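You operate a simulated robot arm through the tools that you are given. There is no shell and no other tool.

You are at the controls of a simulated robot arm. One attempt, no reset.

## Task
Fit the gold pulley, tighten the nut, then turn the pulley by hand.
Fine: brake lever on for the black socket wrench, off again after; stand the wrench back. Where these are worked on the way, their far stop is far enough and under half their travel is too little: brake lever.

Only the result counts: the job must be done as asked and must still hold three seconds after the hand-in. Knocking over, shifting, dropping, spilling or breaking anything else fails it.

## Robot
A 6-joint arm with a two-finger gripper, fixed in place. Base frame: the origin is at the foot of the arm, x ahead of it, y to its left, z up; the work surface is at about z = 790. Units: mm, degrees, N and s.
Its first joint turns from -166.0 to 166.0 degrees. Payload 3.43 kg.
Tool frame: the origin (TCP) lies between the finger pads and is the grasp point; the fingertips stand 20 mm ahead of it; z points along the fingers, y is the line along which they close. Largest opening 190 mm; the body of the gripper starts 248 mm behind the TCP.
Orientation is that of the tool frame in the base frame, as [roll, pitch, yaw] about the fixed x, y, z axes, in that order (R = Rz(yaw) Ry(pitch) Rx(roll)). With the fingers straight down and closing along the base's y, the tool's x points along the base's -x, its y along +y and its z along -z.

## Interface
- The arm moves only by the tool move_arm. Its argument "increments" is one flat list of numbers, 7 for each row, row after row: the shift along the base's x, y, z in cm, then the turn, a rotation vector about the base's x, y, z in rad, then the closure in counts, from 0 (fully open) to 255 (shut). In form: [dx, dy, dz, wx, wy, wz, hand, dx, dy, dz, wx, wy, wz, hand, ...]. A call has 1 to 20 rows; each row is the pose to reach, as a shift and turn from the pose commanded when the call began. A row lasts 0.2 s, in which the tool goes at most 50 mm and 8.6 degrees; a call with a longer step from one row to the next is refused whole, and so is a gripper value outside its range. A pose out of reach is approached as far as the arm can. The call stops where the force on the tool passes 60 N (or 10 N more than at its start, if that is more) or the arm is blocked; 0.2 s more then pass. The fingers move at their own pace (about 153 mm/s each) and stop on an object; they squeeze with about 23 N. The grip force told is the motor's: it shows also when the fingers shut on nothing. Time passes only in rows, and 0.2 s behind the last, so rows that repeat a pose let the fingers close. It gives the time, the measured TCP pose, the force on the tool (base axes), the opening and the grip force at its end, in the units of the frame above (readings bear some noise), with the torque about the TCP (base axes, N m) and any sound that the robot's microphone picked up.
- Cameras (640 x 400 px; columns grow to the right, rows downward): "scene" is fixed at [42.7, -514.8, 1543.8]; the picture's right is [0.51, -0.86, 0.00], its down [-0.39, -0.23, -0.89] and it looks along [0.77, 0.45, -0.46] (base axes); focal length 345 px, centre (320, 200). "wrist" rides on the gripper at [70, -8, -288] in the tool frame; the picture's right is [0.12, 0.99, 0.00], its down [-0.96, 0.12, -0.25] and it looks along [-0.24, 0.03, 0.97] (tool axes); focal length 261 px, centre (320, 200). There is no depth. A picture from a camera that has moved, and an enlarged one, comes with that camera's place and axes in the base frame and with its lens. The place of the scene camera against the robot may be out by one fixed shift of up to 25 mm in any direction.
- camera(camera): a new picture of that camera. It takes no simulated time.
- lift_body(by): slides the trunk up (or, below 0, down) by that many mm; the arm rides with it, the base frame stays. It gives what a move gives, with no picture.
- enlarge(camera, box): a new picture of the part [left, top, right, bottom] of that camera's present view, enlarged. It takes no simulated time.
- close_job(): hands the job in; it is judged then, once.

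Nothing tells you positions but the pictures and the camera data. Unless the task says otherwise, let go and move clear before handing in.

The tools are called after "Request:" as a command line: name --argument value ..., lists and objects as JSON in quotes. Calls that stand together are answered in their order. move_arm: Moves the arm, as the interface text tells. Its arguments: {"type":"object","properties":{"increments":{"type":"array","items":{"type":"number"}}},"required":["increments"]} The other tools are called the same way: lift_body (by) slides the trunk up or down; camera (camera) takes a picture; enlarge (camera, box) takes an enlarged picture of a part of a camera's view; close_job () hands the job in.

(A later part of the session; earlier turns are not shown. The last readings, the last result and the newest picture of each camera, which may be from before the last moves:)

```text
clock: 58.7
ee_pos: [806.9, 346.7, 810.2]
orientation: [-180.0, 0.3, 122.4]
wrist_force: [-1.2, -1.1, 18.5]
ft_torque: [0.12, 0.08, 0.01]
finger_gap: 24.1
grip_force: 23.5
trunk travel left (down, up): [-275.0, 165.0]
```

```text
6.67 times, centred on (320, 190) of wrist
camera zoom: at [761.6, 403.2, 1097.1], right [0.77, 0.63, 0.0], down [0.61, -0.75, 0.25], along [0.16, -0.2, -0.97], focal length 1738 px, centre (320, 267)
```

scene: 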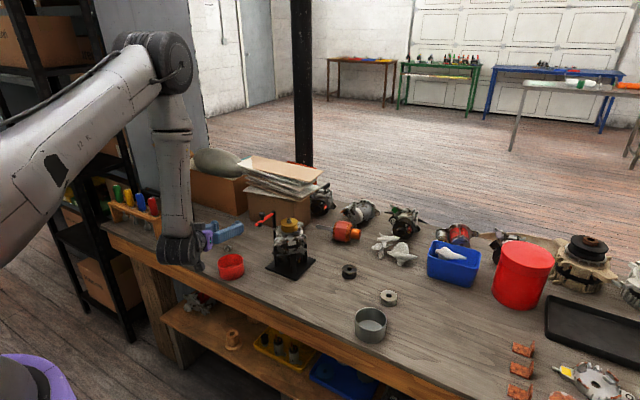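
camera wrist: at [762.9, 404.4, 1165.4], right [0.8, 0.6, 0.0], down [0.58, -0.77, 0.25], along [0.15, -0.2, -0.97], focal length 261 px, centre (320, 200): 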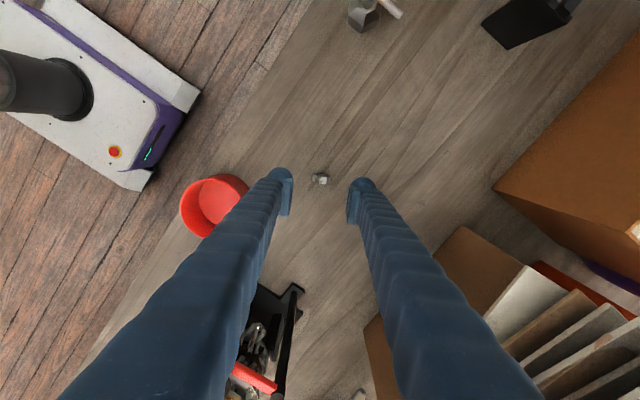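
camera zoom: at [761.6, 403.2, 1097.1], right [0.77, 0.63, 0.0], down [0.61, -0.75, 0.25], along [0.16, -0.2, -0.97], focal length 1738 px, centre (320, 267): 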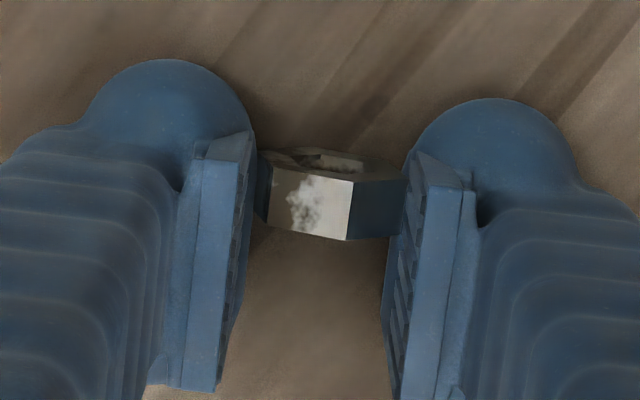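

The grip is 23 N on the nut. I'll lift gently and check that it comes along.

Request:
move_arm --increments '[0, 0, 0, 0, 0, 0, 230, 0, 0, 0.5, 0, 0, 0, 232, 0, 0, 1.5, 0, 0, 0, 235, 0, 0, 3, 0, 0, 0, 235, 0, 0, 3, 0, 0, 0, 235]'

Request:
enlarge --camera "wrist" --box '[280, 160, 360, 220]'

Request:
enlarge --camera "scene" --box '[205, 215, 265, 255]'

```text
clock: 59.9
ee_pos: [807.0, 347.1, 837.4]
orientation: [-179.9, 0.1, 122.4]
wrist_force: [0.0, 0.2, -0.2]
ft_torque: [0.03, 0.02, 0.03]
finger_gap: 22.9
grip_force: 23.3
trunk travel left (down, up): [-275.0, 165.0]
```

```text
6.67 times, centred on (320, 190) of wrist
camera zoom: at [762.5, 404.3, 1125.5], right [0.77, 0.63, 0.0], down [0.61, -0.75, 0.25], along [0.16, -0.2, -0.97], focal length 1738 px, centre (320, 267)
```

zoom: 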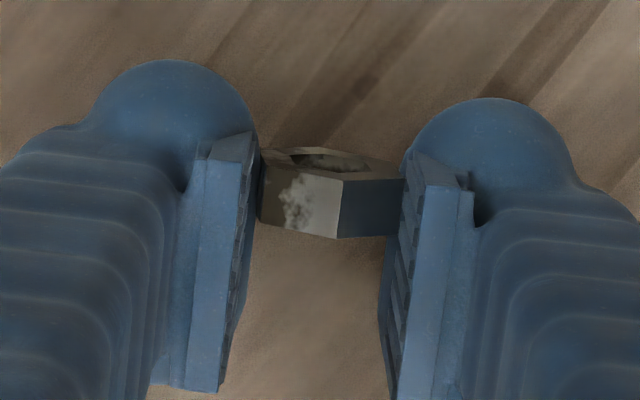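

```text
10.00 times, centred on (235, 235) of scene
camera zoom: at [42.7, -514.8, 1543.8], right [0.51, -0.86, 0.0], down [-0.39, -0.23, -0.89], along [0.77, 0.45, -0.46], focal length 3454 px, centre (1170, -150)
```

zoom: 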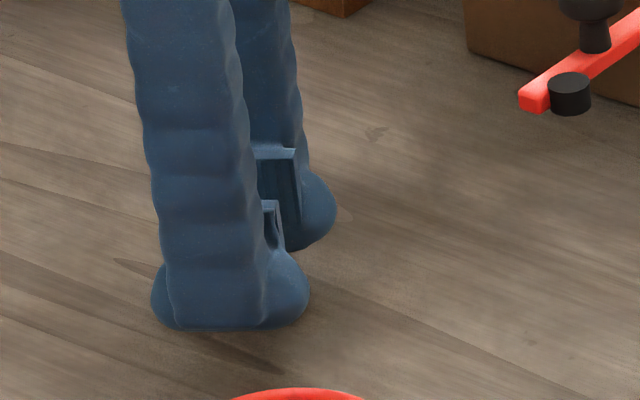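

The nut is held. I'll raise it high, move towards the shaft and turn the tool about the vertical, before tilting it horizontal.

Request:
move_arm --increments '[0, 0, 4, 0, 0, 0.1377, 235, 0, 0, 8.5, 0, 0, 0.2754, 235, 0, 0, 13, 0, 0, 0.4131, 235, 0, -2, 17, 0, 0, 0.5508, 235, -0.3, -5, 20.5, 0, 0, 0.6885, 235, -0.6, -9, 23, 0, 0, 0.8262, 235, -1, -13, 24.5, 0, 0, 0.9639, 235, -1.5, -17, 25, 0, 0, 1.1016, 235, -2, -21, 25, 0, 0, 1.2393, 235, -2.5, -25, 25, 0, 0, 1.377, 235, -3, -28, 25, 0, 0, 1.5147, 235, -3, -29, 25, 0, 0, 1.6524, 235, -3, -29, 25, 0, 0, 1.79, 235, -3, -29, 25, 0, 0, 1.79, 235, -3, -29, 25, 0, 0, 1.79, 235]'

Request:
camera --camera "wrist"

Request:
enlarge --camera "wrist" --box '[280, 160, 360, 220]'

```text
clock: 63.1
ee_pos: [778.9, 55.9, 1087.7]
orientation: [-180.0, 0.3, -135.0]
wrist_force: [-0.6, 0.1, 0.2]
ft_torque: [0.0, 0.01, 0.03]
finger_gap: 22.7
grip_force: 23.1
trunk travel left (down, up): [-275.0, 165.0]
```

```text
taken
camera wrist: at [734.1, -0.4, 1376.1], right [-0.79, 0.62, 0.0], down [0.6, 0.76, 0.25], along [0.16, 0.2, -0.97], focal length 261 px, centre (320, 200)
```

wrist: 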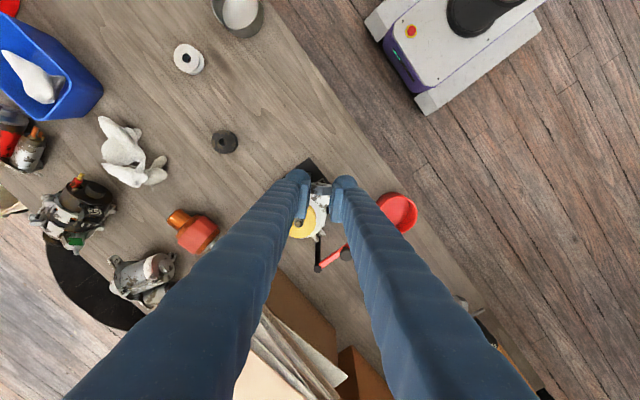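

```text
6.67 times, centred on (320, 190) of wrist
camera zoom: at [734.1, -0.4, 1376.1], right [-0.79, 0.62, 0.0], down [0.6, 0.76, 0.25], along [0.16, 0.2, -0.97], focal length 1738 px, centre (320, 267)
```

zoom: 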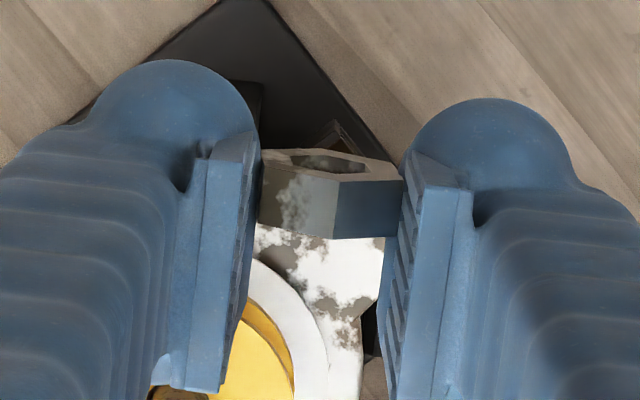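

The nut is secure. I'll tilt the tool forward in stages towards horizontal.

Request:
move_arm --increments '[0, 0, 0, 0.0925, -0.0925, 0, 235, 0, 0, 0, 0.185, -0.185, 0, 235, 0, 0, 0, 0.2775, -0.2775, 0, 235, 0, 0, 0, 0.37, -0.37, 0, 235, 0, 0, 0, 0.4625, -0.4625, 0, 235, 0, 0, 0, 0.555, -0.555, 0, 235, 0, 0, 0, 0.6475, -0.6475, 0, 235, 0, 0, 0, 0.74, -0.74, 0, 235, 0, 0, 0, 0.8325, -0.8325, 0, 235, 0, 0, 0, 0.925, -0.925, 0, 235, 0, 0, 0, 1.0175, -1.0175, 0, 235, 0, 0, 0, 1.1107, -1.1107, 0, 235, 0, 0, 0, 1.1107, -1.1107, 0, 235, 0, 0, 0, 1.1107, -1.1107, 0, 235]'

Request:
camera --camera "wrist"

Request:
camera --camera "scene"

```text
clock: 66.1
ee_pos: [838.0, 24.3, 1122.1]
orientation: [109.6, 87.3, 156.7]
wrist_force: [0.0, -0.3, 0.3]
ft_torque: [-0.02, 0.02, -0.08]
finger_gap: 22.5
grip_force: 22.7
out of reach, approached as far as the arm can: row 10, 11, 12, 13, 14
trunk travel left (down, up): [-275.0, 165.0]
```

```text
taken
camera wrist: at [644.6, -190.0, 1056.8], right [-0.73, 0.68, -0.07], down [-0.21, -0.12, 0.97], along [0.65, 0.73, 0.23], focal length 261 px, centre (320, 200)
```

wrist: 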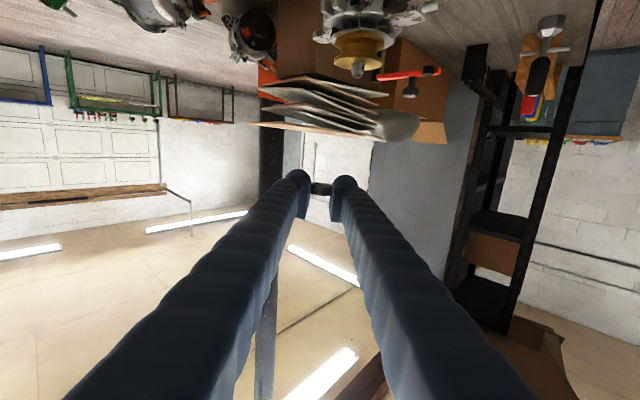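

```text
taken
```

scene: 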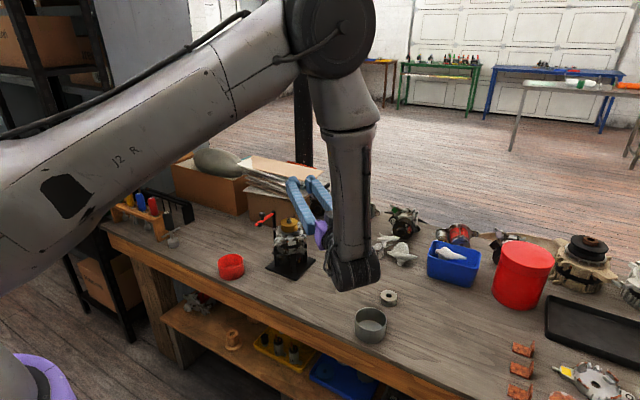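

The tilt reached horizontal, though the arm could only approach that spot; it will have more room nearer the shaft. I'll move the commanded pose to above the shaft and re-read.

Request:
move_arm --increments '[2, 1, -0.5, 0, 0, 0, 235, 4.3, 2, -1.5, 0, 0, 0, 235, 6.5, 2.9, -2.5, 0, 0, 0, 235, 6.5, 2.9, -2.5, 0, 0, 0, 235, 6.5, 2.9, -2.5, 0, 0, 0, 235]'

Request:
camera --camera "wrist"

Request:
enlarge --camera "scene" --box '[250, 170, 350, 240]'

```text
clock: 67.3
ee_pos: [901.9, 53.3, 1095.4]
orientation: [109.8, 87.3, 157.0]
wrist_force: [-0.3, 0.6, -0.2]
ft_torque: [-0.03, 0.0, -0.01]
finger_gap: 22.5
grip_force: 23.0
trunk travel left (down, up): [-275.0, 165.0]
```

```text
taken
camera wrist: at [708.3, -162.0, 1029.4], right [-0.73, 0.68, -0.07], down [-0.21, -0.12, 0.97], along [0.65, 0.73, 0.23], focal length 261 px, centre (320, 200)
```

wrist: 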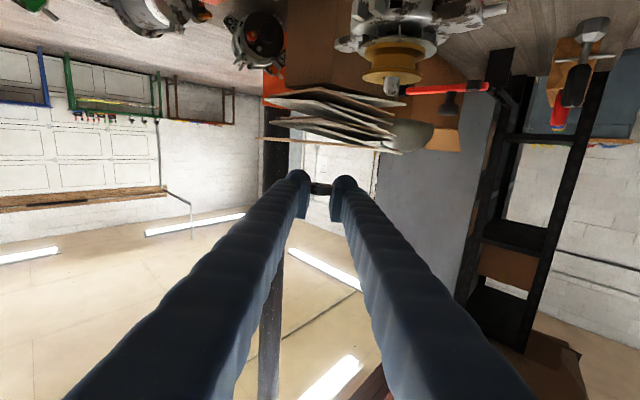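

```text
5.71 times, centred on (300, 205) of scene
camera zoom: at [42.7, -514.8, 1543.8], right [0.51, -0.86, 0.0], down [-0.39, -0.23, -0.89], along [0.77, 0.45, -0.46], focal length 1974 px, centre (434, 171)
```

zoom: 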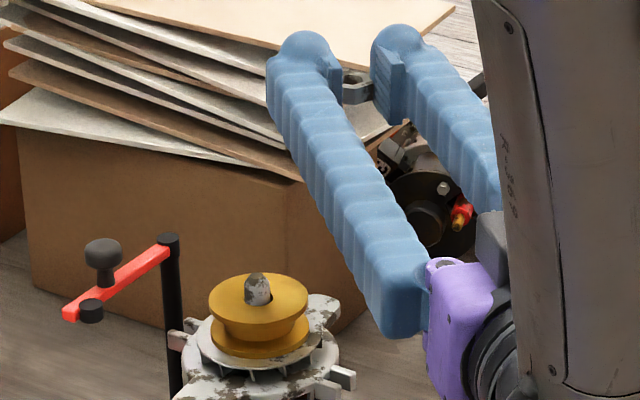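

The commanded pose had been replaced by the reached one, so I overshot to (902, 53, 1095). I'll move back over the shaft and correct the small residual tilt.

Request:
move_arm --increments '[-1.5, 0.8, 0, -0.006, -0.014, 0, 235, -3, 1.6, 0, -0.012, -0.028, 0, 235, -4.5, 2.4, 0, -0.0184, -0.0434, 0, 235, -5.72, 3.09, 0, -0.0184, -0.0434, 0, 235, -5.72, 3.09, 0, -0.0184, -0.0434, 0, 235, -5.72, 3.09, 0, -0.0184, -0.0434, 0, 235]'

Request:
enlarge --camera "wrist" --box '[240, 60, 400, 220]'

Request:
enlarge --camera "scene" --box '[250, 160, 330, 230]'

```text
clock: 68.7
ee_pos: [873.4, 70.9, 1110.5]
orientation: [111.2, 88.7, 159.3]
wrist_force: [0.0, 0.1, 0.2]
ft_torque: [0.0, 0.05, 0.01]
finger_gap: 22.4
grip_force: 23.5
out of reach, approached as far as the arm can: row 2, 3, 4, 5, 6
trunk travel left (down, up): [-275.0, 165.0]
```

```text
2.50 times, centred on (320, 140) of wrist
camera zoom: at [685.6, -147.5, 1042.7], right [-0.74, 0.66, -0.1], down [-0.23, -0.12, 0.97], along [0.63, 0.74, 0.24], focal length 652 px, centre (320, 350)
```

zoom: 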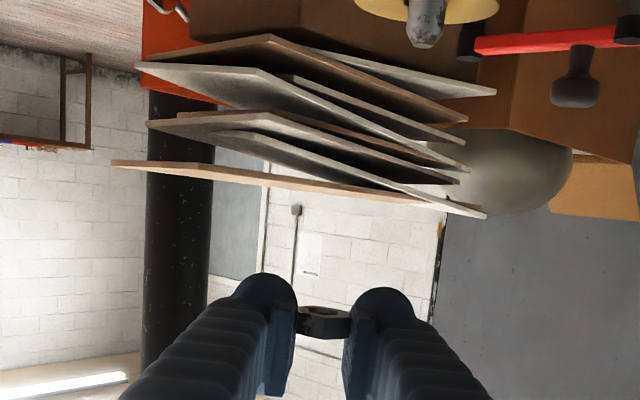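

```text
5.71 times, centred on (290, 195) of scene
camera zoom: at [42.7, -514.8, 1543.8], right [0.51, -0.86, 0.0], down [-0.39, -0.23, -0.89], along [0.77, 0.45, -0.46], focal length 1974 px, centre (491, 229)
```

zoom: 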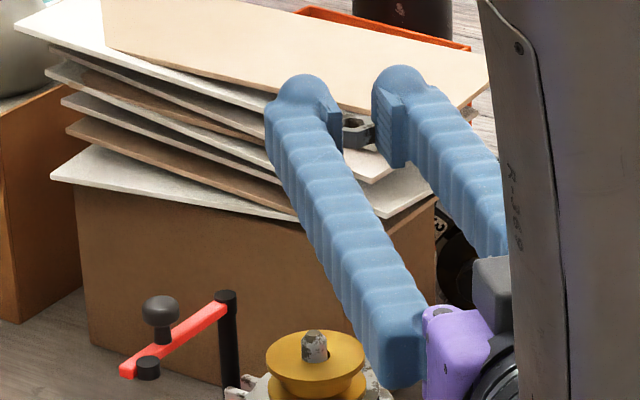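

With the tool horizontal the arm cannot fold close enough to its own shoulder. Lowering the trunk puts the shoulder further below and frees that up, so I'll raise the tool first and then lower the trunk in stages.

Request:
move_arm --increments '[0, 0, 4, 0, 0, 0, 235, 0, 0, 8, 0, 0, 0, 235, 0, 0, 12, 0, 0, 0, 235, 0, 0, 15, 0, 0, 0, 235, 0, 0, 15, 0, 0, 0, 235]'

Request:
lift_body --by -120

```text
clock: 69.9
ee_pos: [872.0, 73.6, 1259.6]
orientation: [120.6, 89.9, 167.8]
wrist_force: [0.8, 0.3, 0.1]
ft_torque: [0.01, -0.05, 0.0]
finger_gap: 22.3
grip_force: 23.3
trunk travel left (down, up): [-275.0, 165.0]
```

```text
clock: 71.4
ee_pos: [871.1, 72.9, 1140.6]
orientation: [-93.0, 89.9, -45.9]
wrist_force: [-0.3, -0.3, 0.8]
ft_torque: [-0.02, 0.0, 0.0]
finger_gap: 22.6
grip_force: 22.8
trunk travel left (down, up): [-155.0, 285.0]
```

That works and the orientation is now truly horizontal. One more stage.

Request:
move_arm --increments '[0, 0, 4, 0, 0, 0, 235, 0, 0, 8, 0, 0, 0, 235, 0, 0, 11, 0, 0, 0, 235, 0, 0, 11, 0, 0, 0, 235]'

Request:
lift_body --by -110

Request:
camera --camera "scene"

Request:
camera --camera "wrist"

```text
clock: 72.4
ee_pos: [870.4, 72.6, 1251.8]
orientation: [107.6, 89.9, 154.6]
wrist_force: [-0.7, -0.1, 0.1]
ft_torque: [-0.03, 0.03, -0.03]
finger_gap: 22.4
grip_force: 23.0
trunk travel left (down, up): [-155.0, 285.0]
```

```text
clock: 73.9
ee_pos: [868.7, 73.8, 1140.7]
orientation: [-99.7, 89.9, -52.6]
wrist_force: [0.3, -0.5, -0.7]
ft_torque: [0.01, 0.01, -0.02]
finger_gap: 22.3
grip_force: 22.6
trunk travel left (down, up): [-45.0, 395.0]
```

```text
taken
```

scene: 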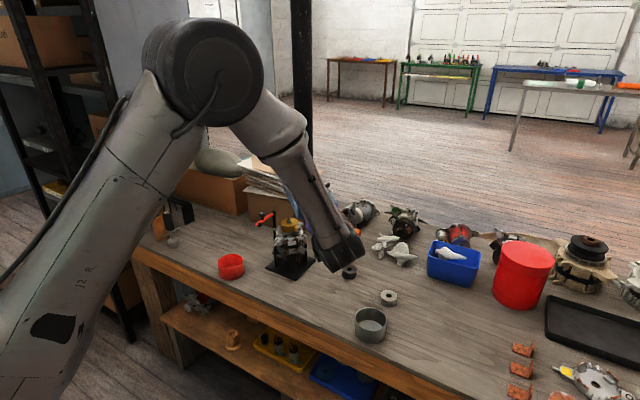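

```text
taken
camera wrist: at [679.6, -143.1, 1070.3], right [-0.73, 0.68, -0.12], down [-0.25, -0.1, 0.96], along [0.64, 0.73, 0.25], focal length 261 px, centre (320, 200)
```

wrist: 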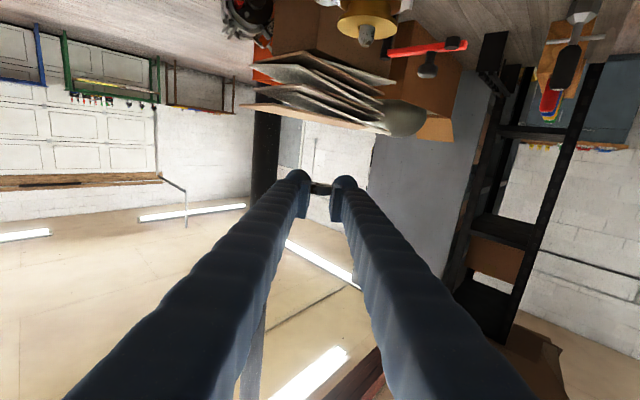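

The tool is now exactly horizontal, pointing about 47° left of forward, with the nut's axis vertical. I'll move over the shaft and descend to TCP z≈1040.

Request:
move_arm --increments '[-1.2, 0.5, -3, 0, 0, 0, 235, -2.44, 1.06, -6, 0, 0, 0, 235, -2.44, 1.06, -10, 0, 0, 0, 235, -2.44, 1.06, -10, 0, 0, 0, 235, -2.44, 1.06, -10, 0, 0, 0, 235]'

Request:
enlarge --camera "wrist" --box '[260, 80, 400, 220]'

Request:
enlarge --camera "scene" --box '[260, 180, 320, 230]'

```text
clock: 75.1
ee_pos: [845.9, 82.9, 1041.9]
orientation: [-122.7, 90.0, -75.5]
wrist_force: [0.2, 0.9, -0.4]
ft_torque: [0.0, 0.01, -0.04]
finger_gap: 22.4
grip_force: 23.0
trunk travel left (down, up): [-45.0, 395.0]
```

```text
2.86 times, centred on (330, 150) of wrist
camera zoom: at [655.2, -133.1, 970.6], right [-0.73, 0.68, -0.12], down [-0.25, -0.1, 0.96], along [0.64, 0.73, 0.25], focal length 745 px, centre (291, 343)
```

zoom: 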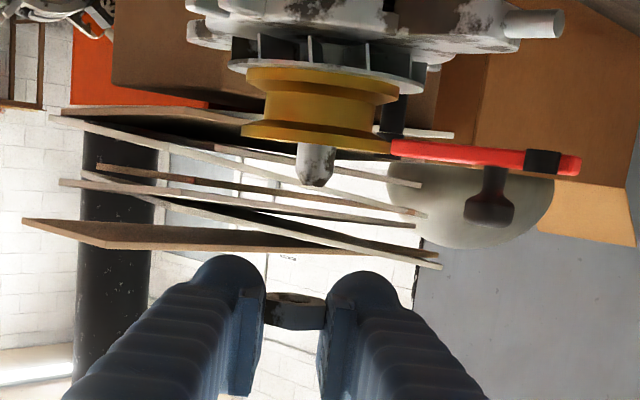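

```text
8.00 times, centred on (290, 205) of scene
camera zoom: at [42.7, -514.8, 1543.8], right [0.51, -0.86, 0.0], down [-0.39, -0.23, -0.89], along [0.77, 0.45, -0.46], focal length 2763 px, centre (560, 160)
```

zoom: 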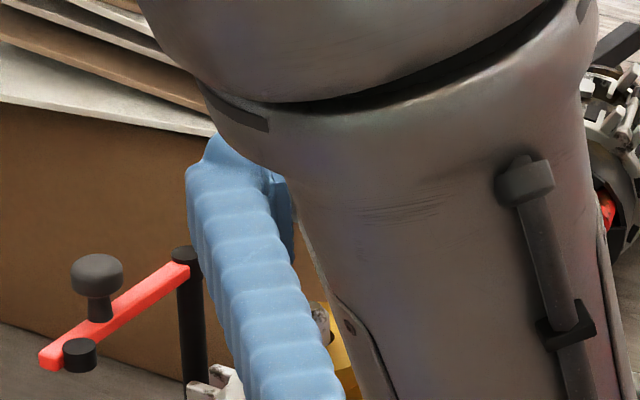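

From the wrist view the shaft tip is at z≈982, and the nut's underside is about 14 mm below the tool axis. I'll nudge about 1.7 mm sideways and come down to just above the tip.

Request:
move_arm --increments '[-0.12, 0.12, -1.5, 0, 0, 0, 235, -0.12, 0.12, -3, 0, 0, 0, 235, -0.12, 0.12, -3.7, 0, 0, 0, 235, -0.12, 0.12, -3.7, 0, 0, 0, 235, -0.12, 0.12, -3.7, 0, 0, 0, 235]'

Request:
enlarge --camera "wrist" --box '[290, 150, 360, 205]'

Request:
camera --camera "scene"

```text
clock: 76.3
ee_pos: [844.0, 84.8, 1003.2]
orientation: [-81.2, 89.9, -34.1]
wrist_force: [0.2, 0.1, 0.2]
ft_torque: [0.0, 0.01, -0.03]
finger_gap: 22.2
grip_force: 23.0
trunk travel left (down, up): [-45.0, 395.0]
```

```text
7.27 times, centred on (325, 178) of wrist
camera zoom: at [654.3, -131.9, 933.6], right [-0.73, 0.68, -0.12], down [-0.25, -0.1, 0.96], along [0.64, 0.73, 0.25], focal length 1896 px, centre (284, 364)
```

zoom: 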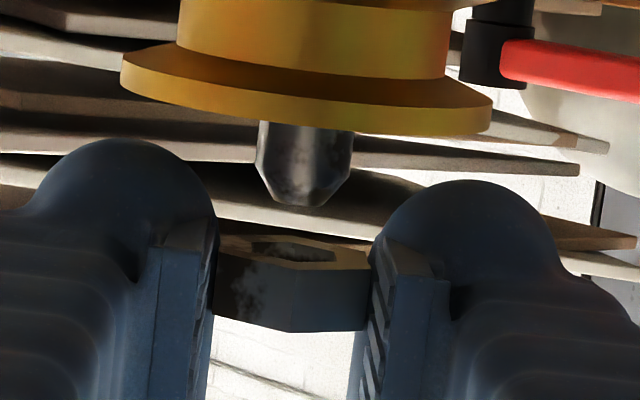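

```text
taken
```

scene: 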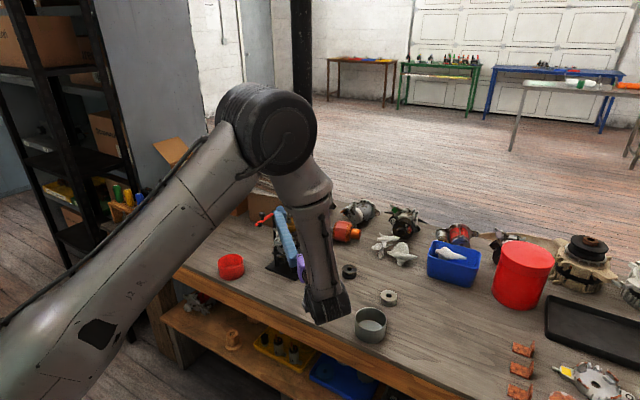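

The nut and shaft tip are nicely lined up side to side. I'll zoom further to judge the fore-aft alignment.

Request:
enlarge --camera "wrist" --box '[308, 160, 342, 200]'

Request:
enlarge --camera "scene" --box '[255, 195, 315, 245]'

```text
10.00 times, centred on (325, 180) of wrist
camera zoom: at [654.3, -131.9, 933.6], right [-0.73, 0.68, -0.12], down [-0.25, -0.1, 0.96], along [0.64, 0.73, 0.25], focal length 2606 px, centre (270, 400)
```

zoom: 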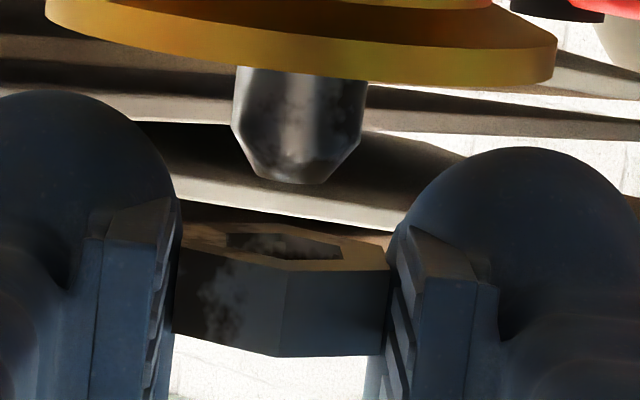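

```text
8.00 times, centred on (285, 220) of scene
camera zoom: at [42.7, -514.8, 1543.8], right [0.51, -0.86, 0.0], down [-0.39, -0.23, -0.89], along [0.77, 0.45, -0.46], focal length 2763 px, centre (600, 40)
```

zoom: 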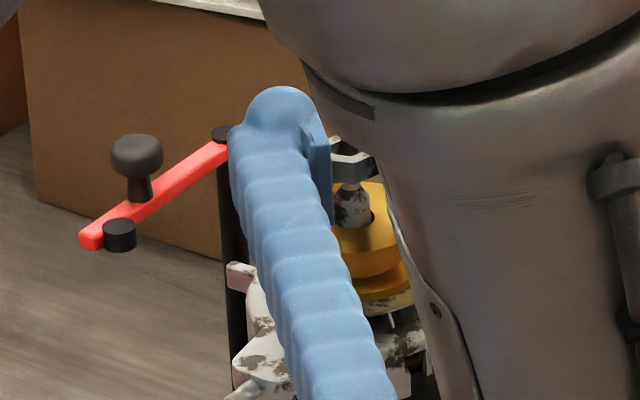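

Request:
enlarge --camera "scene" --box '[285, 207, 303, 227]'

```text
16.00 times, centred on (294, 217) of scene
camera zoom: at [42.7, -514.8, 1543.8], right [0.51, -0.86, 0.0], down [-0.39, -0.23, -0.89], along [0.77, 0.45, -0.46], focal length 5526 px, centre (736, -72)
```

zoom: 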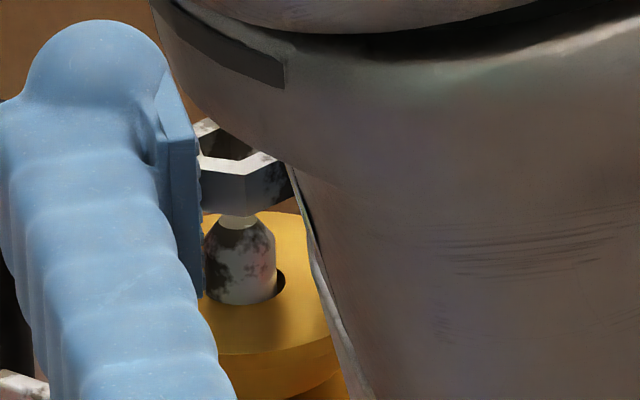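

The nut's hole is over the tip, perhaps 1–2 mm too far forward. I'll back off about 1.3 mm and lower so the tip enters the hole.

Request:
move_arm --increments '[-0.09, -0.095, 0, 0, 0, 0, 235, -0.09, -0.095, -0.4, 0, 0, 0, 235, -0.09, -0.095, -0.8, 0, 0, 0, 235, -0.09, -0.095, -0.8, 0, 0, 0, 235, -0.09, -0.095, -0.8, 0, 0, 0, 235]'

Request:
enlarge --camera "wrist" --box '[308, 160, 342, 200]'

Request:
enlarge --camera "scene" --box '[285, 207, 303, 227]'

```text
clock: 77.5
ee_pos: [842.0, 81.7, 996.2]
orientation: [93.4, 89.9, 140.4]
wrist_force: [-0.5, 0.2, 0.1]
ft_torque: [0.01, -0.01, 0.0]
finger_gap: 22.6
grip_force: 22.9
trunk travel left (down, up): [-45.0, 395.0]
```

```text
10.00 times, centred on (325, 180) of wrist
camera zoom: at [652.2, -132.7, 924.9], right [-0.73, 0.68, -0.12], down [-0.25, -0.1, 0.96], along [0.64, 0.73, 0.25], focal length 2606 px, centre (270, 400)
```

zoom: 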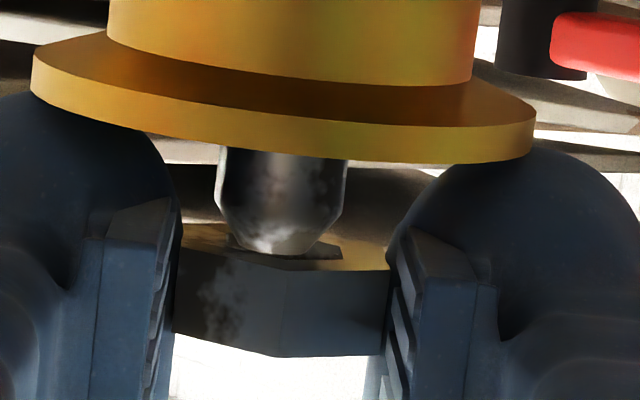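

```text
16.00 times, centred on (294, 217) of scene
camera zoom: at [42.7, -514.8, 1543.8], right [0.51, -0.86, 0.0], down [-0.39, -0.23, -0.89], along [0.77, 0.45, -0.46], focal length 5526 px, centre (736, -72)
```

zoom: 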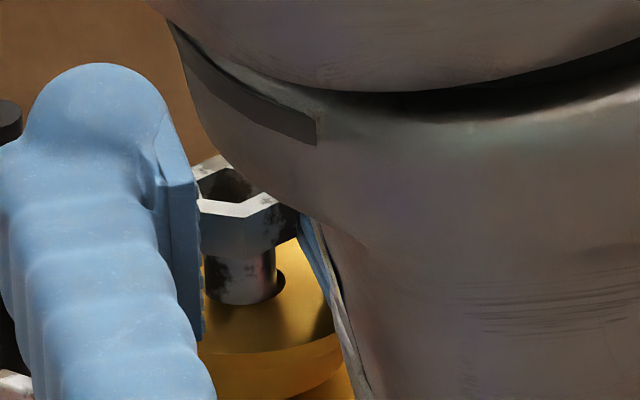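

The tip is entering the hole, about 1 mm to one side. I'll correct sideways and lower the last few millimetres.

Request:
move_arm --increments '[0.09, -0.08, 0, 0, 0, 0, 235, 0.09, -0.08, 0, 0, 0, 0, 235, 0.09, -0.08, -0.15, 0, 0, 0, 235, 0.09, -0.08, -0.3, 0, 0, 0, 235, 0.09, -0.08, -0.3, 0, 0, 0, 235]'

Request:
enlarge --camera "wrist" --box '[308, 160, 342, 200]'

Request:
enlarge --camera "scene" --box '[285, 207, 303, 227]'

```text
clock: 78.7
ee_pos: [843.9, 82.4, 992.9]
orientation: [94.7, 89.9, 141.8]
wrist_force: [-0.4, -0.4, -0.5]
ft_torque: [0.01, 0.01, -0.01]
finger_gap: 22.3
grip_force: 22.8
trunk travel left (down, up): [-45.0, 395.0]
```

```text
10.00 times, centred on (325, 180) of wrist
camera zoom: at [653.9, -133.3, 922.0], right [-0.73, 0.68, -0.12], down [-0.25, -0.1, 0.96], along [0.64, 0.73, 0.25], focal length 2606 px, centre (270, 400)
```

zoom: 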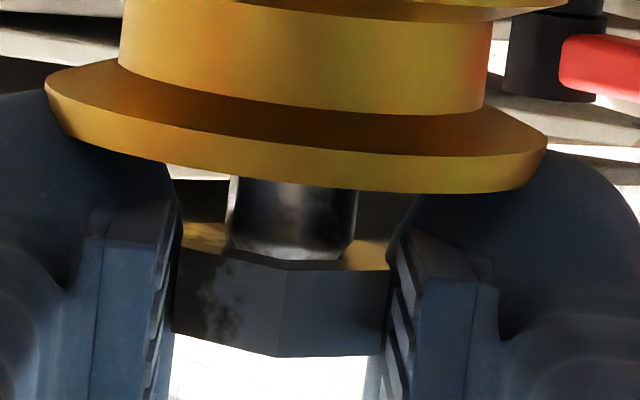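

```text
16.00 times, centred on (294, 217) of scene
camera zoom: at [42.7, -514.8, 1543.8], right [0.51, -0.86, 0.0], down [-0.39, -0.23, -0.89], along [0.77, 0.45, -0.46], focal length 5526 px, centre (736, -72)
```

zoom: 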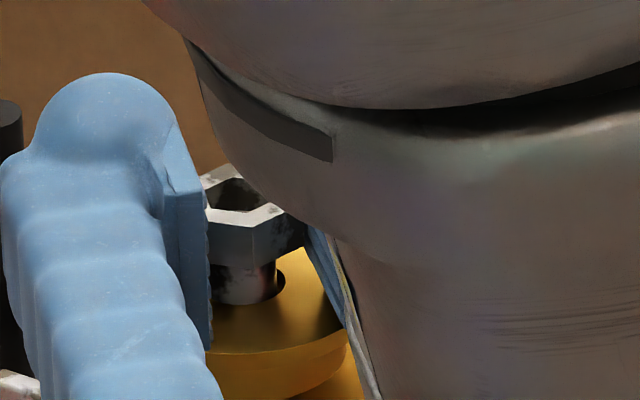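

The tip is inside the nut's hole. I'll go down another 1.5 mm, then release very gently.

Request:
move_arm --increments '[-0.02, 0.03, -0.1, 0, 0, 0, 235, -0.02, 0.03, -0.15, 0, 0, 0, 235, -0.02, 0.03, -0.15, 0, 0, 0, 235]'

Request:
enlarge --camera "wrist" --box '[308, 160, 342, 200]'

```text
clock: 79.5
ee_pos: [843.1, 83.2, 992.0]
orientation: [-84.4, 90.0, -37.3]
wrist_force: [-0.2, -0.4, 0.1]
ft_torque: [0.01, 0.0, 0.01]
finger_gap: 22.4
grip_force: 22.9
trunk travel left (down, up): [-45.0, 395.0]
```

```text
10.00 times, centred on (325, 180) of wrist
camera zoom: at [653.9, -133.0, 921.0], right [-0.73, 0.68, -0.12], down [-0.25, -0.1, 0.96], along [0.64, 0.73, 0.25], focal length 2606 px, centre (270, 400)
```

zoom: 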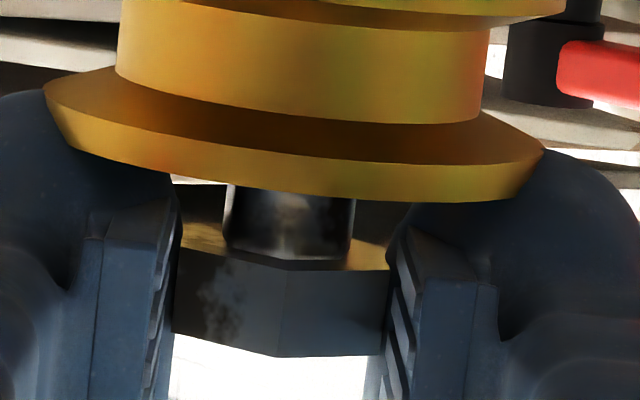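

The shaft tip is in the nut with no side load, so I'll open slowly to set it down.

Request:
move_arm --increments '[0, 0, 0, 0, 0, 0, 226, 0, 0, 0, 0, 0, 0, 223, 0, 0, 0, 0, 0, 0, 220, 0, 0, 0, 0, 0, 0, 217, 0, 0, 0, 0, 0, 0, 212, 0, 0, 0, 0, 0, 0, 205, 0, 0, 0, 0, 0, 0, 200]'

Request:
enlarge --camera "wrist" --box '[300, 155, 350, 205]'

Request:
enlarge --camera "scene" --box '[280, 205, 305, 230]'

```text
clock: 81.1
ee_pos: [843.7, 82.8, 991.0]
orientation: [95.9, 89.9, 143.0]
wrist_force: [-0.6, 0.5, -0.7]
ft_torque: [-0.01, 0.01, -0.04]
finger_gap: 40.9
grip_force: 0.0
trunk travel left (down, up): [-45.0, 395.0]
```

```text
8.00 times, centred on (325, 180) of wrist
camera zoom: at [653.8, -133.0, 921.1], right [-0.73, 0.68, -0.12], down [-0.25, -0.1, 0.96], along [0.64, 0.73, 0.25], focal length 2085 px, centre (280, 360)
```

zoom: 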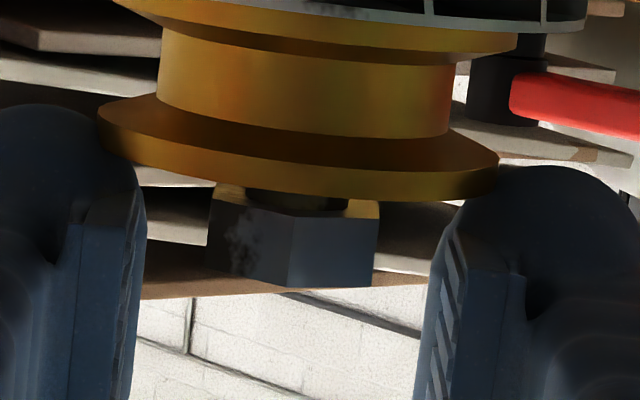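

```text
16.00 times, centred on (292, 218) of scene
camera zoom: at [42.7, -514.8, 1543.8], right [0.51, -0.86, 0.0], down [-0.39, -0.23, -0.89], along [0.77, 0.45, -0.46], focal length 5526 px, centre (760, -80)
```

zoom: 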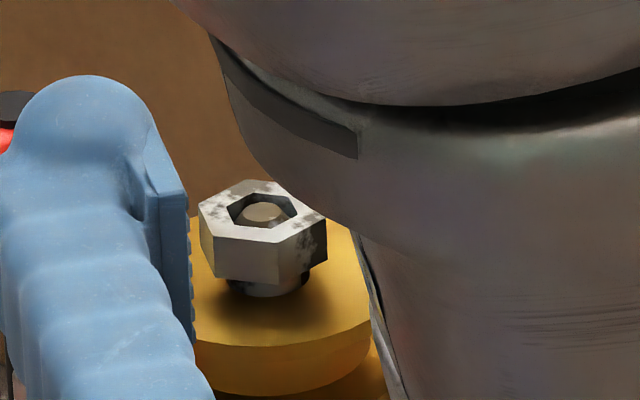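

The nut is sitting level on the shaft tip. I'll raise the open fingers straight up clear of it.

Request:
move_arm --increments '[0, 0, 0.3, 0, 0, 0, 190, 0, 0, 1, 0, 0, 0, 185, 0, 0, 3, 0, 0, 0, 185, 0, 0, 6, 0, 0, 0, 185, 0, 0, 10, 0, 0, 0, 185, 0, 0, 14, 0, 0, 0, 185, 0, 0, 18, 0, 0, 0, 185, 0, 0, 20, 0, 0, 0, 185, 0, 0, 20, 0, 0, 0, 185]'

Request:
enlarge --camera "scene" --box '[265, 205, 315, 240]'

Request:
camera --camera "wrist"

```text
clock: 83.1
ee_pos: [843.0, 83.1, 1190.1]
orientation: [-84.2, 90.0, -37.1]
wrist_force: [0.4, 0.6, -0.1]
ft_torque: [-0.02, -0.01, -0.06]
finger_gap: 52.2
grip_force: 0.2
trunk travel left (down, up): [-45.0, 395.0]
```

```text
11.43 times, centred on (290, 222) of scene
camera zoom: at [42.7, -514.8, 1543.8], right [0.51, -0.86, 0.0], down [-0.39, -0.23, -0.89], along [0.77, 0.45, -0.46], focal length 3948 px, centre (663, -57)
```

zoom: 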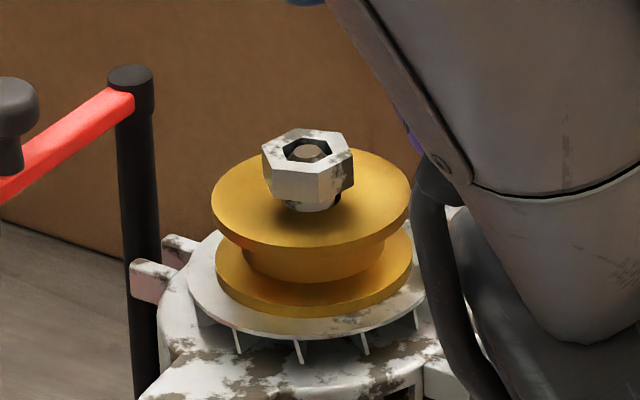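

```text
taken
camera wrist: at [652.8, -132.8, 1120.0], right [-0.73, 0.68, -0.12], down [-0.25, -0.1, 0.96], along [0.64, 0.73, 0.25], focal length 261 px, centre (320, 200)
```

wrist: 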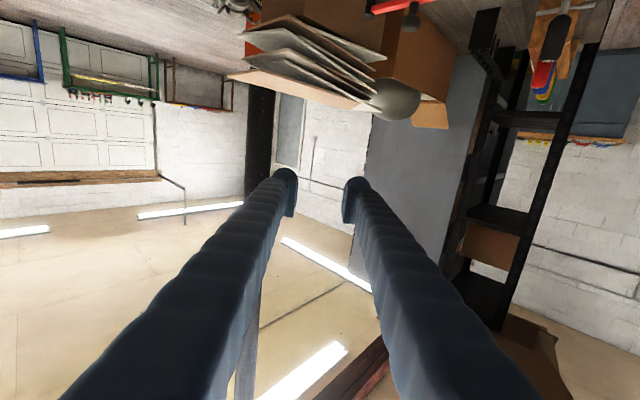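

The nut is seated on the thread start. I'll bring the trunk back up and then return the tool to vertical.

Request:
lift_body --by 230

Request:
move_arm --increments '[0, -1, 0, -0.096, 0.0891, 0, 170, 0, -2, -1, -0.1919, 0.1783, 0, 170, 0, -3, -2, -0.2879, 0.2674, 0, 170, 0, -4, -3, -0.3838, 0.3566, 0, 170, 0, -5, -4, -0.4798, 0.4457, 0, 170, 0, -5, -6, -0.5757, 0.5349, 0, 170, 0, -5, -8, -0.6717, 0.624, 0, 170, 0, -5, -10, -0.7676, 0.7131, 0, 170, 0, -5, -12, -0.8636, 0.8023, 0, 170, 0, -5, -14, -0.9595, 0.8914, 0, 170, 0, -5, -16, -1.0555, 0.9806, 0, 170, 0, -5, -18, -1.1514, 1.0697, 0, 170, 0, -5, -18, -1.1514, 1.0697, 0, 170]'

Request:
camera --camera "scene"

```text
clock: 85.5
ee_pos: [843.3, 82.3, 1419.4]
orientation: [94.5, 89.9, 141.7]
wrist_force: [-0.7, 0.5, -0.3]
ft_torque: [-0.02, 0.01, 0.0]
finger_gap: 52.2
grip_force: 0.0
trunk travel left (down, up): [-275.0, 165.0]
```

```text
clock: 88.3
ee_pos: [840.7, 33.8, 1241.4]
orientation: [-179.9, -0.2, -132.9]
wrist_force: [-0.4, 0.7, 0.3]
ft_torque: [0.03, -0.09, -0.01]
finger_gap: 63.3
grip_force: 0.1
trunk travel left (down, up): [-275.0, 165.0]
```

```text
taken
```

scene: 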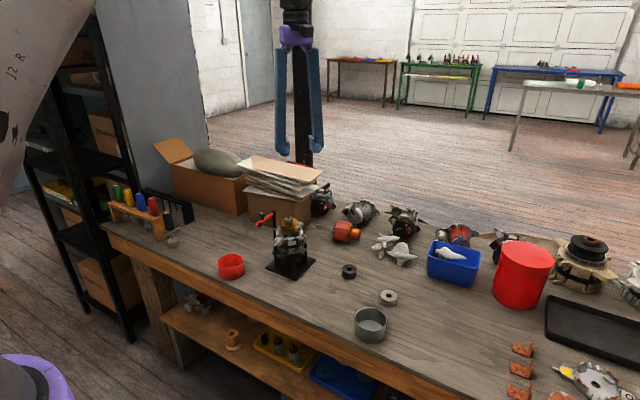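

Tool vertical again. Next is the brake lever: pivot ≈ (879, 177.5), knob ≈ (819.4, 177) with its top at z≈993. I'll turn the tool so it closes along y and position above the knob.

Request:
move_arm --increments '[-0.4, 3, -2.5, 0, 0, -0.137, 170, -0.8, 6, -5, 0, 0, -0.274, 170, -1.2, 9, -7.5, 0, 0, -0.411, 170, -1.6, 12, -10, 0, 0, -0.548, 170, -2.1, 14.3, -13, 0, 0, -0.685, 170, -2.1, 14.3, -16, 0, 0, -0.822, 170, -2.1, 14.3, -18, 0, 0, -0.822, 170, -2.1, 14.3, -18, 0, 0, -0.822, 170, -2.1, 14.3, -18, 0, 0, -0.822, 170]'

Request:
enlarge --camera "wrist" --box '[240, 120, 400, 240]'

Request:
enlarge --camera "scene" --box '[245, 190, 325, 240]'

```text
clock: 90.3
ee_pos: [821.8, 176.6, 1057.6]
orientation: [179.9, -0.2, 180.0]
wrist_force: [0.0, 1.0, -0.1]
ft_torque: [0.0, 0.0, 0.0]
finger_gap: 63.3
grip_force: 0.1
trunk travel left (down, up): [-275.0, 165.0]
```

```text
3.33 times, centred on (320, 180) of wrist
camera zoom: at [750.9, 168.2, 1346.1], right [-0.12, 0.99, 0.0], down [0.96, 0.11, 0.25], along [0.24, 0.03, -0.97], focal length 869 px, centre (320, 267)
```

zoom: 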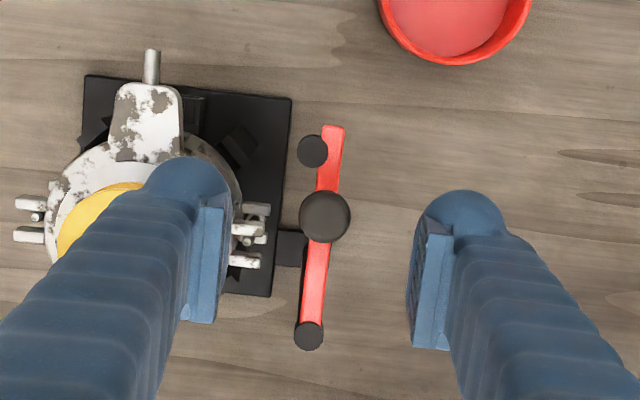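

```text
8.00 times, centred on (285, 215) of scene
camera zoom: at [42.7, -514.8, 1543.8], right [0.51, -0.86, 0.0], down [-0.39, -0.23, -0.89], along [0.77, 0.45, -0.46], focal length 2763 px, centre (600, 80)
```

zoom: 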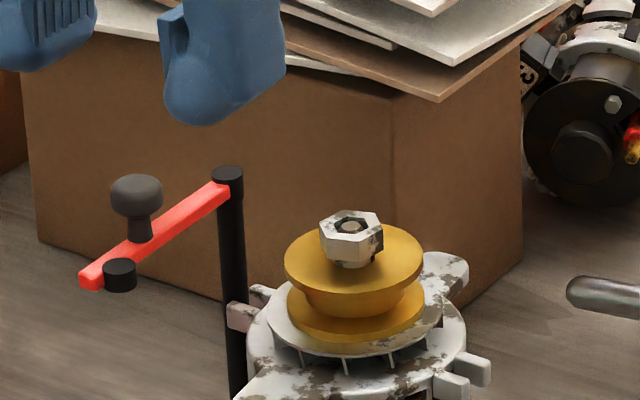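

The knob sits between the fingers, at about (819.5, 178.5). I'll lower around it and close.

Request:
move_arm --increments '[-0.22, 0.17, -2, 0, 0, 0, 180, -0.22, 0.17, -4.5, 0, 0, 0, 185, -0.22, 0.17, -6.2, 0, 0, 0, 190, -0.22, 0.17, -6.2, 0, 0, 0, 190, -0.22, 0.17, -6.2, 0, 0, 0, 190]'

Request:
enlarge --camera "wrist" --box '[270, 150, 370, 230]'

Request:
enlarge --camera "scene" --box '[245, 190, 325, 240]'

```text
clock: 91.5
ee_pos: [819.0, 180.4, 997.9]
orientation: [-180.0, -0.1, -180.0]
wrist_force: [-0.7, 0.8, 0.0]
ft_torque: [-0.03, -0.01, -0.02]
finger_gap: 48.5
grip_force: 0.1
trunk travel left (down, up): [-275.0, 165.0]
```

```text
5.00 times, centred on (320, 190) of wrist
camera zoom: at [748.9, 172.1, 1285.6], right [-0.12, 0.99, 0.0], down [0.96, 0.12, 0.25], along [0.24, 0.03, -0.97], focal length 1303 px, centre (320, 250)
```

zoom: 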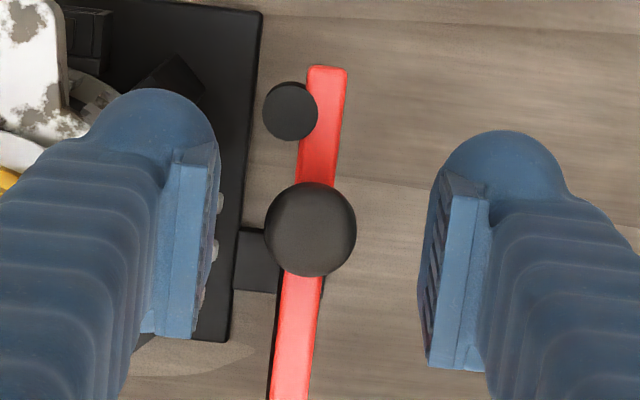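

```text
8.00 times, centred on (285, 215) of scene
camera zoom: at [42.7, -514.8, 1543.8], right [0.51, -0.86, 0.0], down [-0.39, -0.23, -0.89], along [0.77, 0.45, -0.46], focal length 2763 px, centre (600, 80)
```

zoom: 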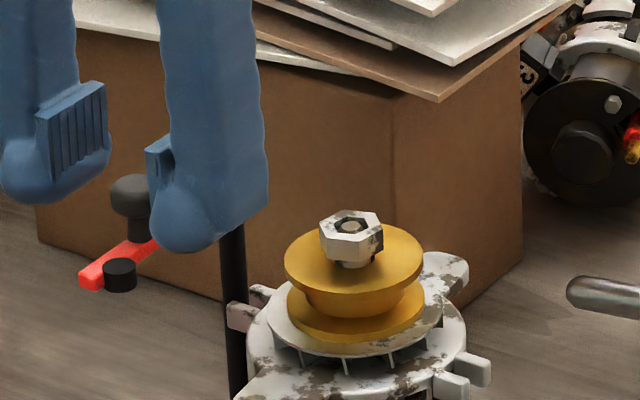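

I'll fine-centre and close on the knob slowly.

Request:
move_arm --increments '[0, -0.15, -0.3, 0, 0, 0, 200, 0, -0.15, -0.3, 0, 0, 0, 210, 0, -0.15, -0.3, 0, 0, 0, 216, 0, -0.15, -0.3, 0, 0, 0, 220, 0, -0.15, -0.3, 0, 0, 0, 223, 0, -0.15, -0.3, 0, 0, 0, 226, 0, -0.15, -0.3, 0, 0, 0, 229, 0, -0.15, -0.3, 0, 0, 0, 232]'

Request:
enlarge --camera "wrist" --box '[270, 150, 370, 230]'

```text
clock: 93.3
ee_pos: [819.6, 178.1, 996.0]
orientation: [179.9, 0.0, -180.0]
wrist_force: [-0.5, -1.7, -0.1]
ft_torque: [-0.02, 0.02, -0.04]
finger_gap: 19.8
grip_force: 22.7
trunk travel left (down, up): [-275.0, 165.0]
```

```text
5.00 times, centred on (320, 190) of wrist
camera zoom: at [749.1, 170.0, 1282.8], right [-0.12, 0.99, 0.0], down [0.96, 0.12, 0.25], along [0.24, 0.03, -0.97], focal length 1303 px, centre (320, 250)
```

zoom: 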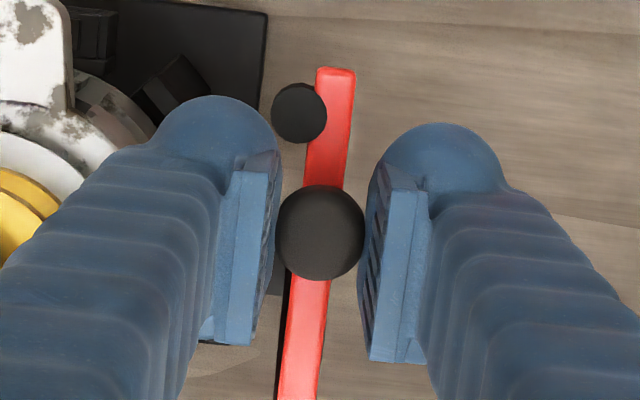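

The knob is gripped. I'll swing it along its arc towards the pulley, turning the tool with it.

Request:
move_arm --increments '[0.044, -0.725, 0, 0, 0, 0.1222, 235, 0.177, -1.44, 0, 0, 0, 0.2443, 235, 0.395, -2.13, 0, 0, 0, 0.3665, 235, 0.696, -2.79, 0, 0, 0, 0.4887, 235, 0.87, -3.11, 0, 0, 0, 0.5498, 235, 0.87, -3.11, 0, 0, 0, 0.5498, 235]'

Request:
enlarge --camera "wrist" --box '[250, 130, 370, 230]'

Request:
enlarge --camera "scene" --box '[245, 190, 325, 240]'

```text
clock: 94.7
ee_pos: [828.2, 146.4, 995.9]
orientation: [180.0, 0.1, -148.5]
wrist_force: [4.9, 0.4, 5.7]
ft_torque: [0.01, -0.07, -0.02]
finger_gap: 19.7
grip_force: 23.1
trunk travel left (down, up): [-275.0, 165.0]
```

```text
4.00 times, centred on (310, 180) of wrist
camera zoom: at [772.7, 101.8, 1282.8], right [-0.62, 0.78, 0.0], down [0.76, 0.6, 0.25], along [0.19, 0.15, -0.97], focal length 1043 px, centre (360, 280)
```

zoom: 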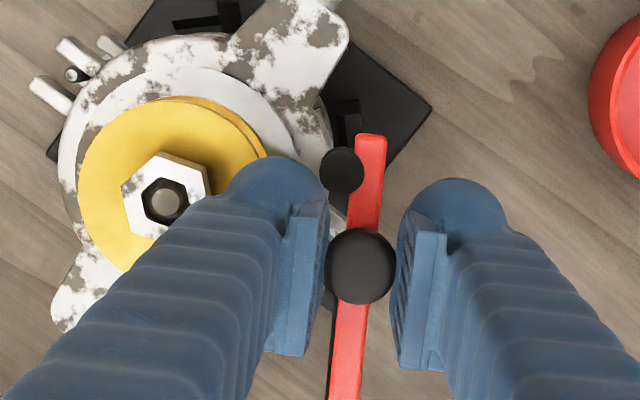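

```text
8.00 times, centred on (285, 215) of scene
camera zoom: at [42.7, -514.8, 1543.8], right [0.51, -0.86, 0.0], down [-0.39, -0.23, -0.89], along [0.77, 0.45, -0.46], focal length 2763 px, centre (600, 80)
```

zoom: 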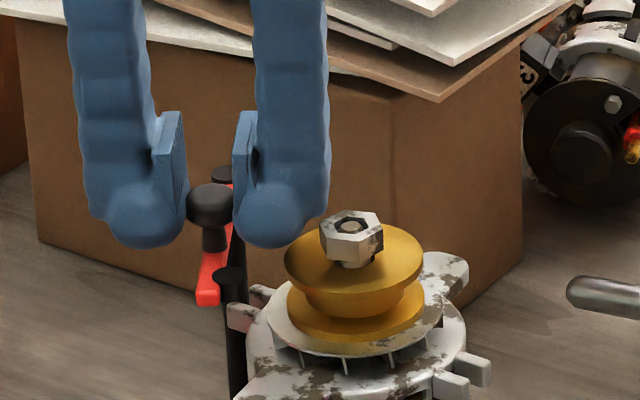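

The lever follows well. I'll continue towards the stop in smaller steps, watching the force.

Request:
move_arm --increments '[0.259, -0.388, 0, 0, 0, 0.0785, 235, 0.515, -0.716, 0, 0, 0, 0.1484, 235, 0.721, -0.949, 0, 0, 0, 0.2007, 235, 0.721, -0.949, 0, 0, 0, 0.2007, 235]'

Request:
enlarge --camera "wrist" --box '[250, 130, 370, 230]'

```text
clock: 95.7
ee_pos: [835.1, 136.8, 995.8]
orientation: [180.0, 0.0, -137.0]
wrist_force: [4.9, 7.4, 12.9]
ft_torque: [0.09, -0.1, -0.03]
finger_gap: 19.4
grip_force: 22.8
trunk travel left (down, up): [-275.0, 165.0]
```

```text
4.00 times, centred on (310, 180) of wrist
camera zoom: at [789.2, 82.9, 1282.9], right [-0.76, 0.64, 0.0], down [0.62, 0.74, 0.25], along [0.16, 0.19, -0.97], focal length 1043 px, centre (360, 280)
```

zoom: 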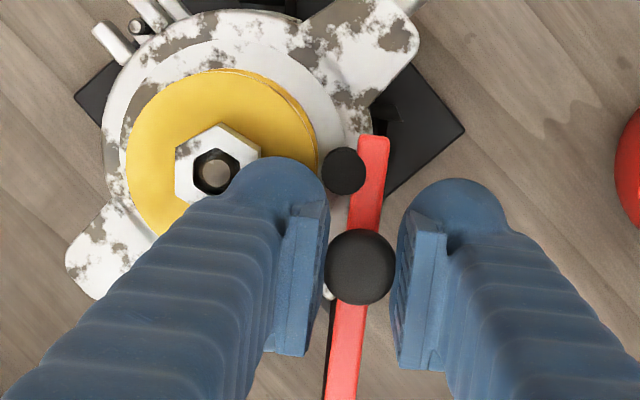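

The pad is just reaching the pulley rim. I'll take a few more small steps to the stop.

Request:
move_arm --increments '[0.15, -0.15, 0, 0, 0, 0.035, 235, 0.3, -0.3, 0, 0, 0, 0.07, 235, 0.44, -0.433, 0, 0, 0, 0.105, 235, 0.44, -0.433, 0, 0, 0, 0.105, 235]'

Request:
enlarge --camera "wrist" --box '[250, 130, 370, 230]'

```text
clock: 96.7
ee_pos: [839.2, 132.7, 995.1]
orientation: [180.0, 0.0, -130.9]
wrist_force: [-3.2, 19.8, 16.7]
ft_torque: [0.2, -0.11, -0.04]
finger_gap: 19.3
grip_force: 23.1
trunk travel left (down, up): [-275.0, 165.0]
```

```text
4.00 times, centred on (310, 180) of wrist
camera zoom: at [798.6, 74.7, 1282.9], right [-0.83, 0.56, 0.0], down [0.54, 0.8, 0.25], along [0.14, 0.2, -0.97], focal length 1043 px, centre (360, 280)
```

zoom: 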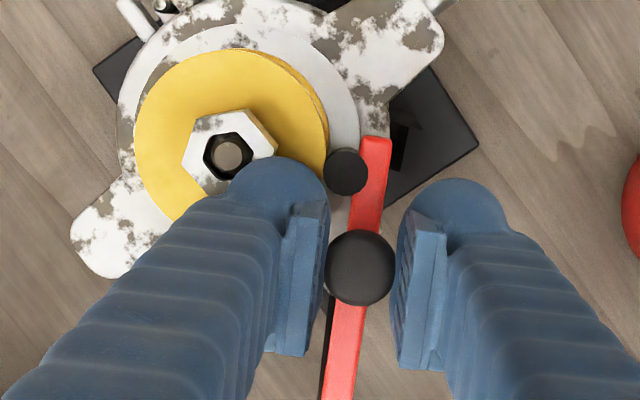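

Resistance is building (20 N). One more small push will confirm the stop.

Request:
move_arm --increments '[0.15, -0.14, 0, 0, 0, 0.03, 235, 0.3, -0.27, 0, 0, 0, 0.06, 235, 0.3, -0.27, 0, 0, 0, 0.06, 235]'

Request:
enlarge --camera "wrist" --box '[250, 130, 370, 230]'

```text
clock: 97.5
ee_pos: [839.7, 130.8, 995.9]
orientation: [179.9, -0.1, -127.5]
wrist_force: [-10.2, 25.3, 15.8]
ft_torque: [0.34, 0.16, 0.03]
finger_gap: 19.8
grip_force: 23.2
trunk travel left (down, up): [-275.0, 165.0]
```

```text
4.00 times, centred on (310, 180) of wrist
camera zoom: at [804.1, 70.6, 1282.9], right [-0.86, 0.51, 0.0], down [0.49, 0.83, 0.25], along [0.13, 0.21, -0.97], focal length 1043 px, centre (360, 280)
```

zoom: 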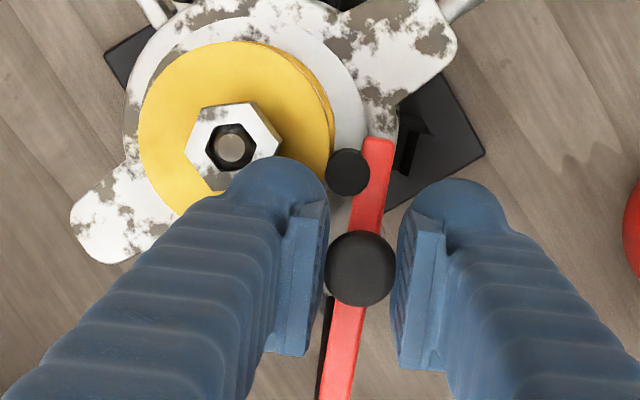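

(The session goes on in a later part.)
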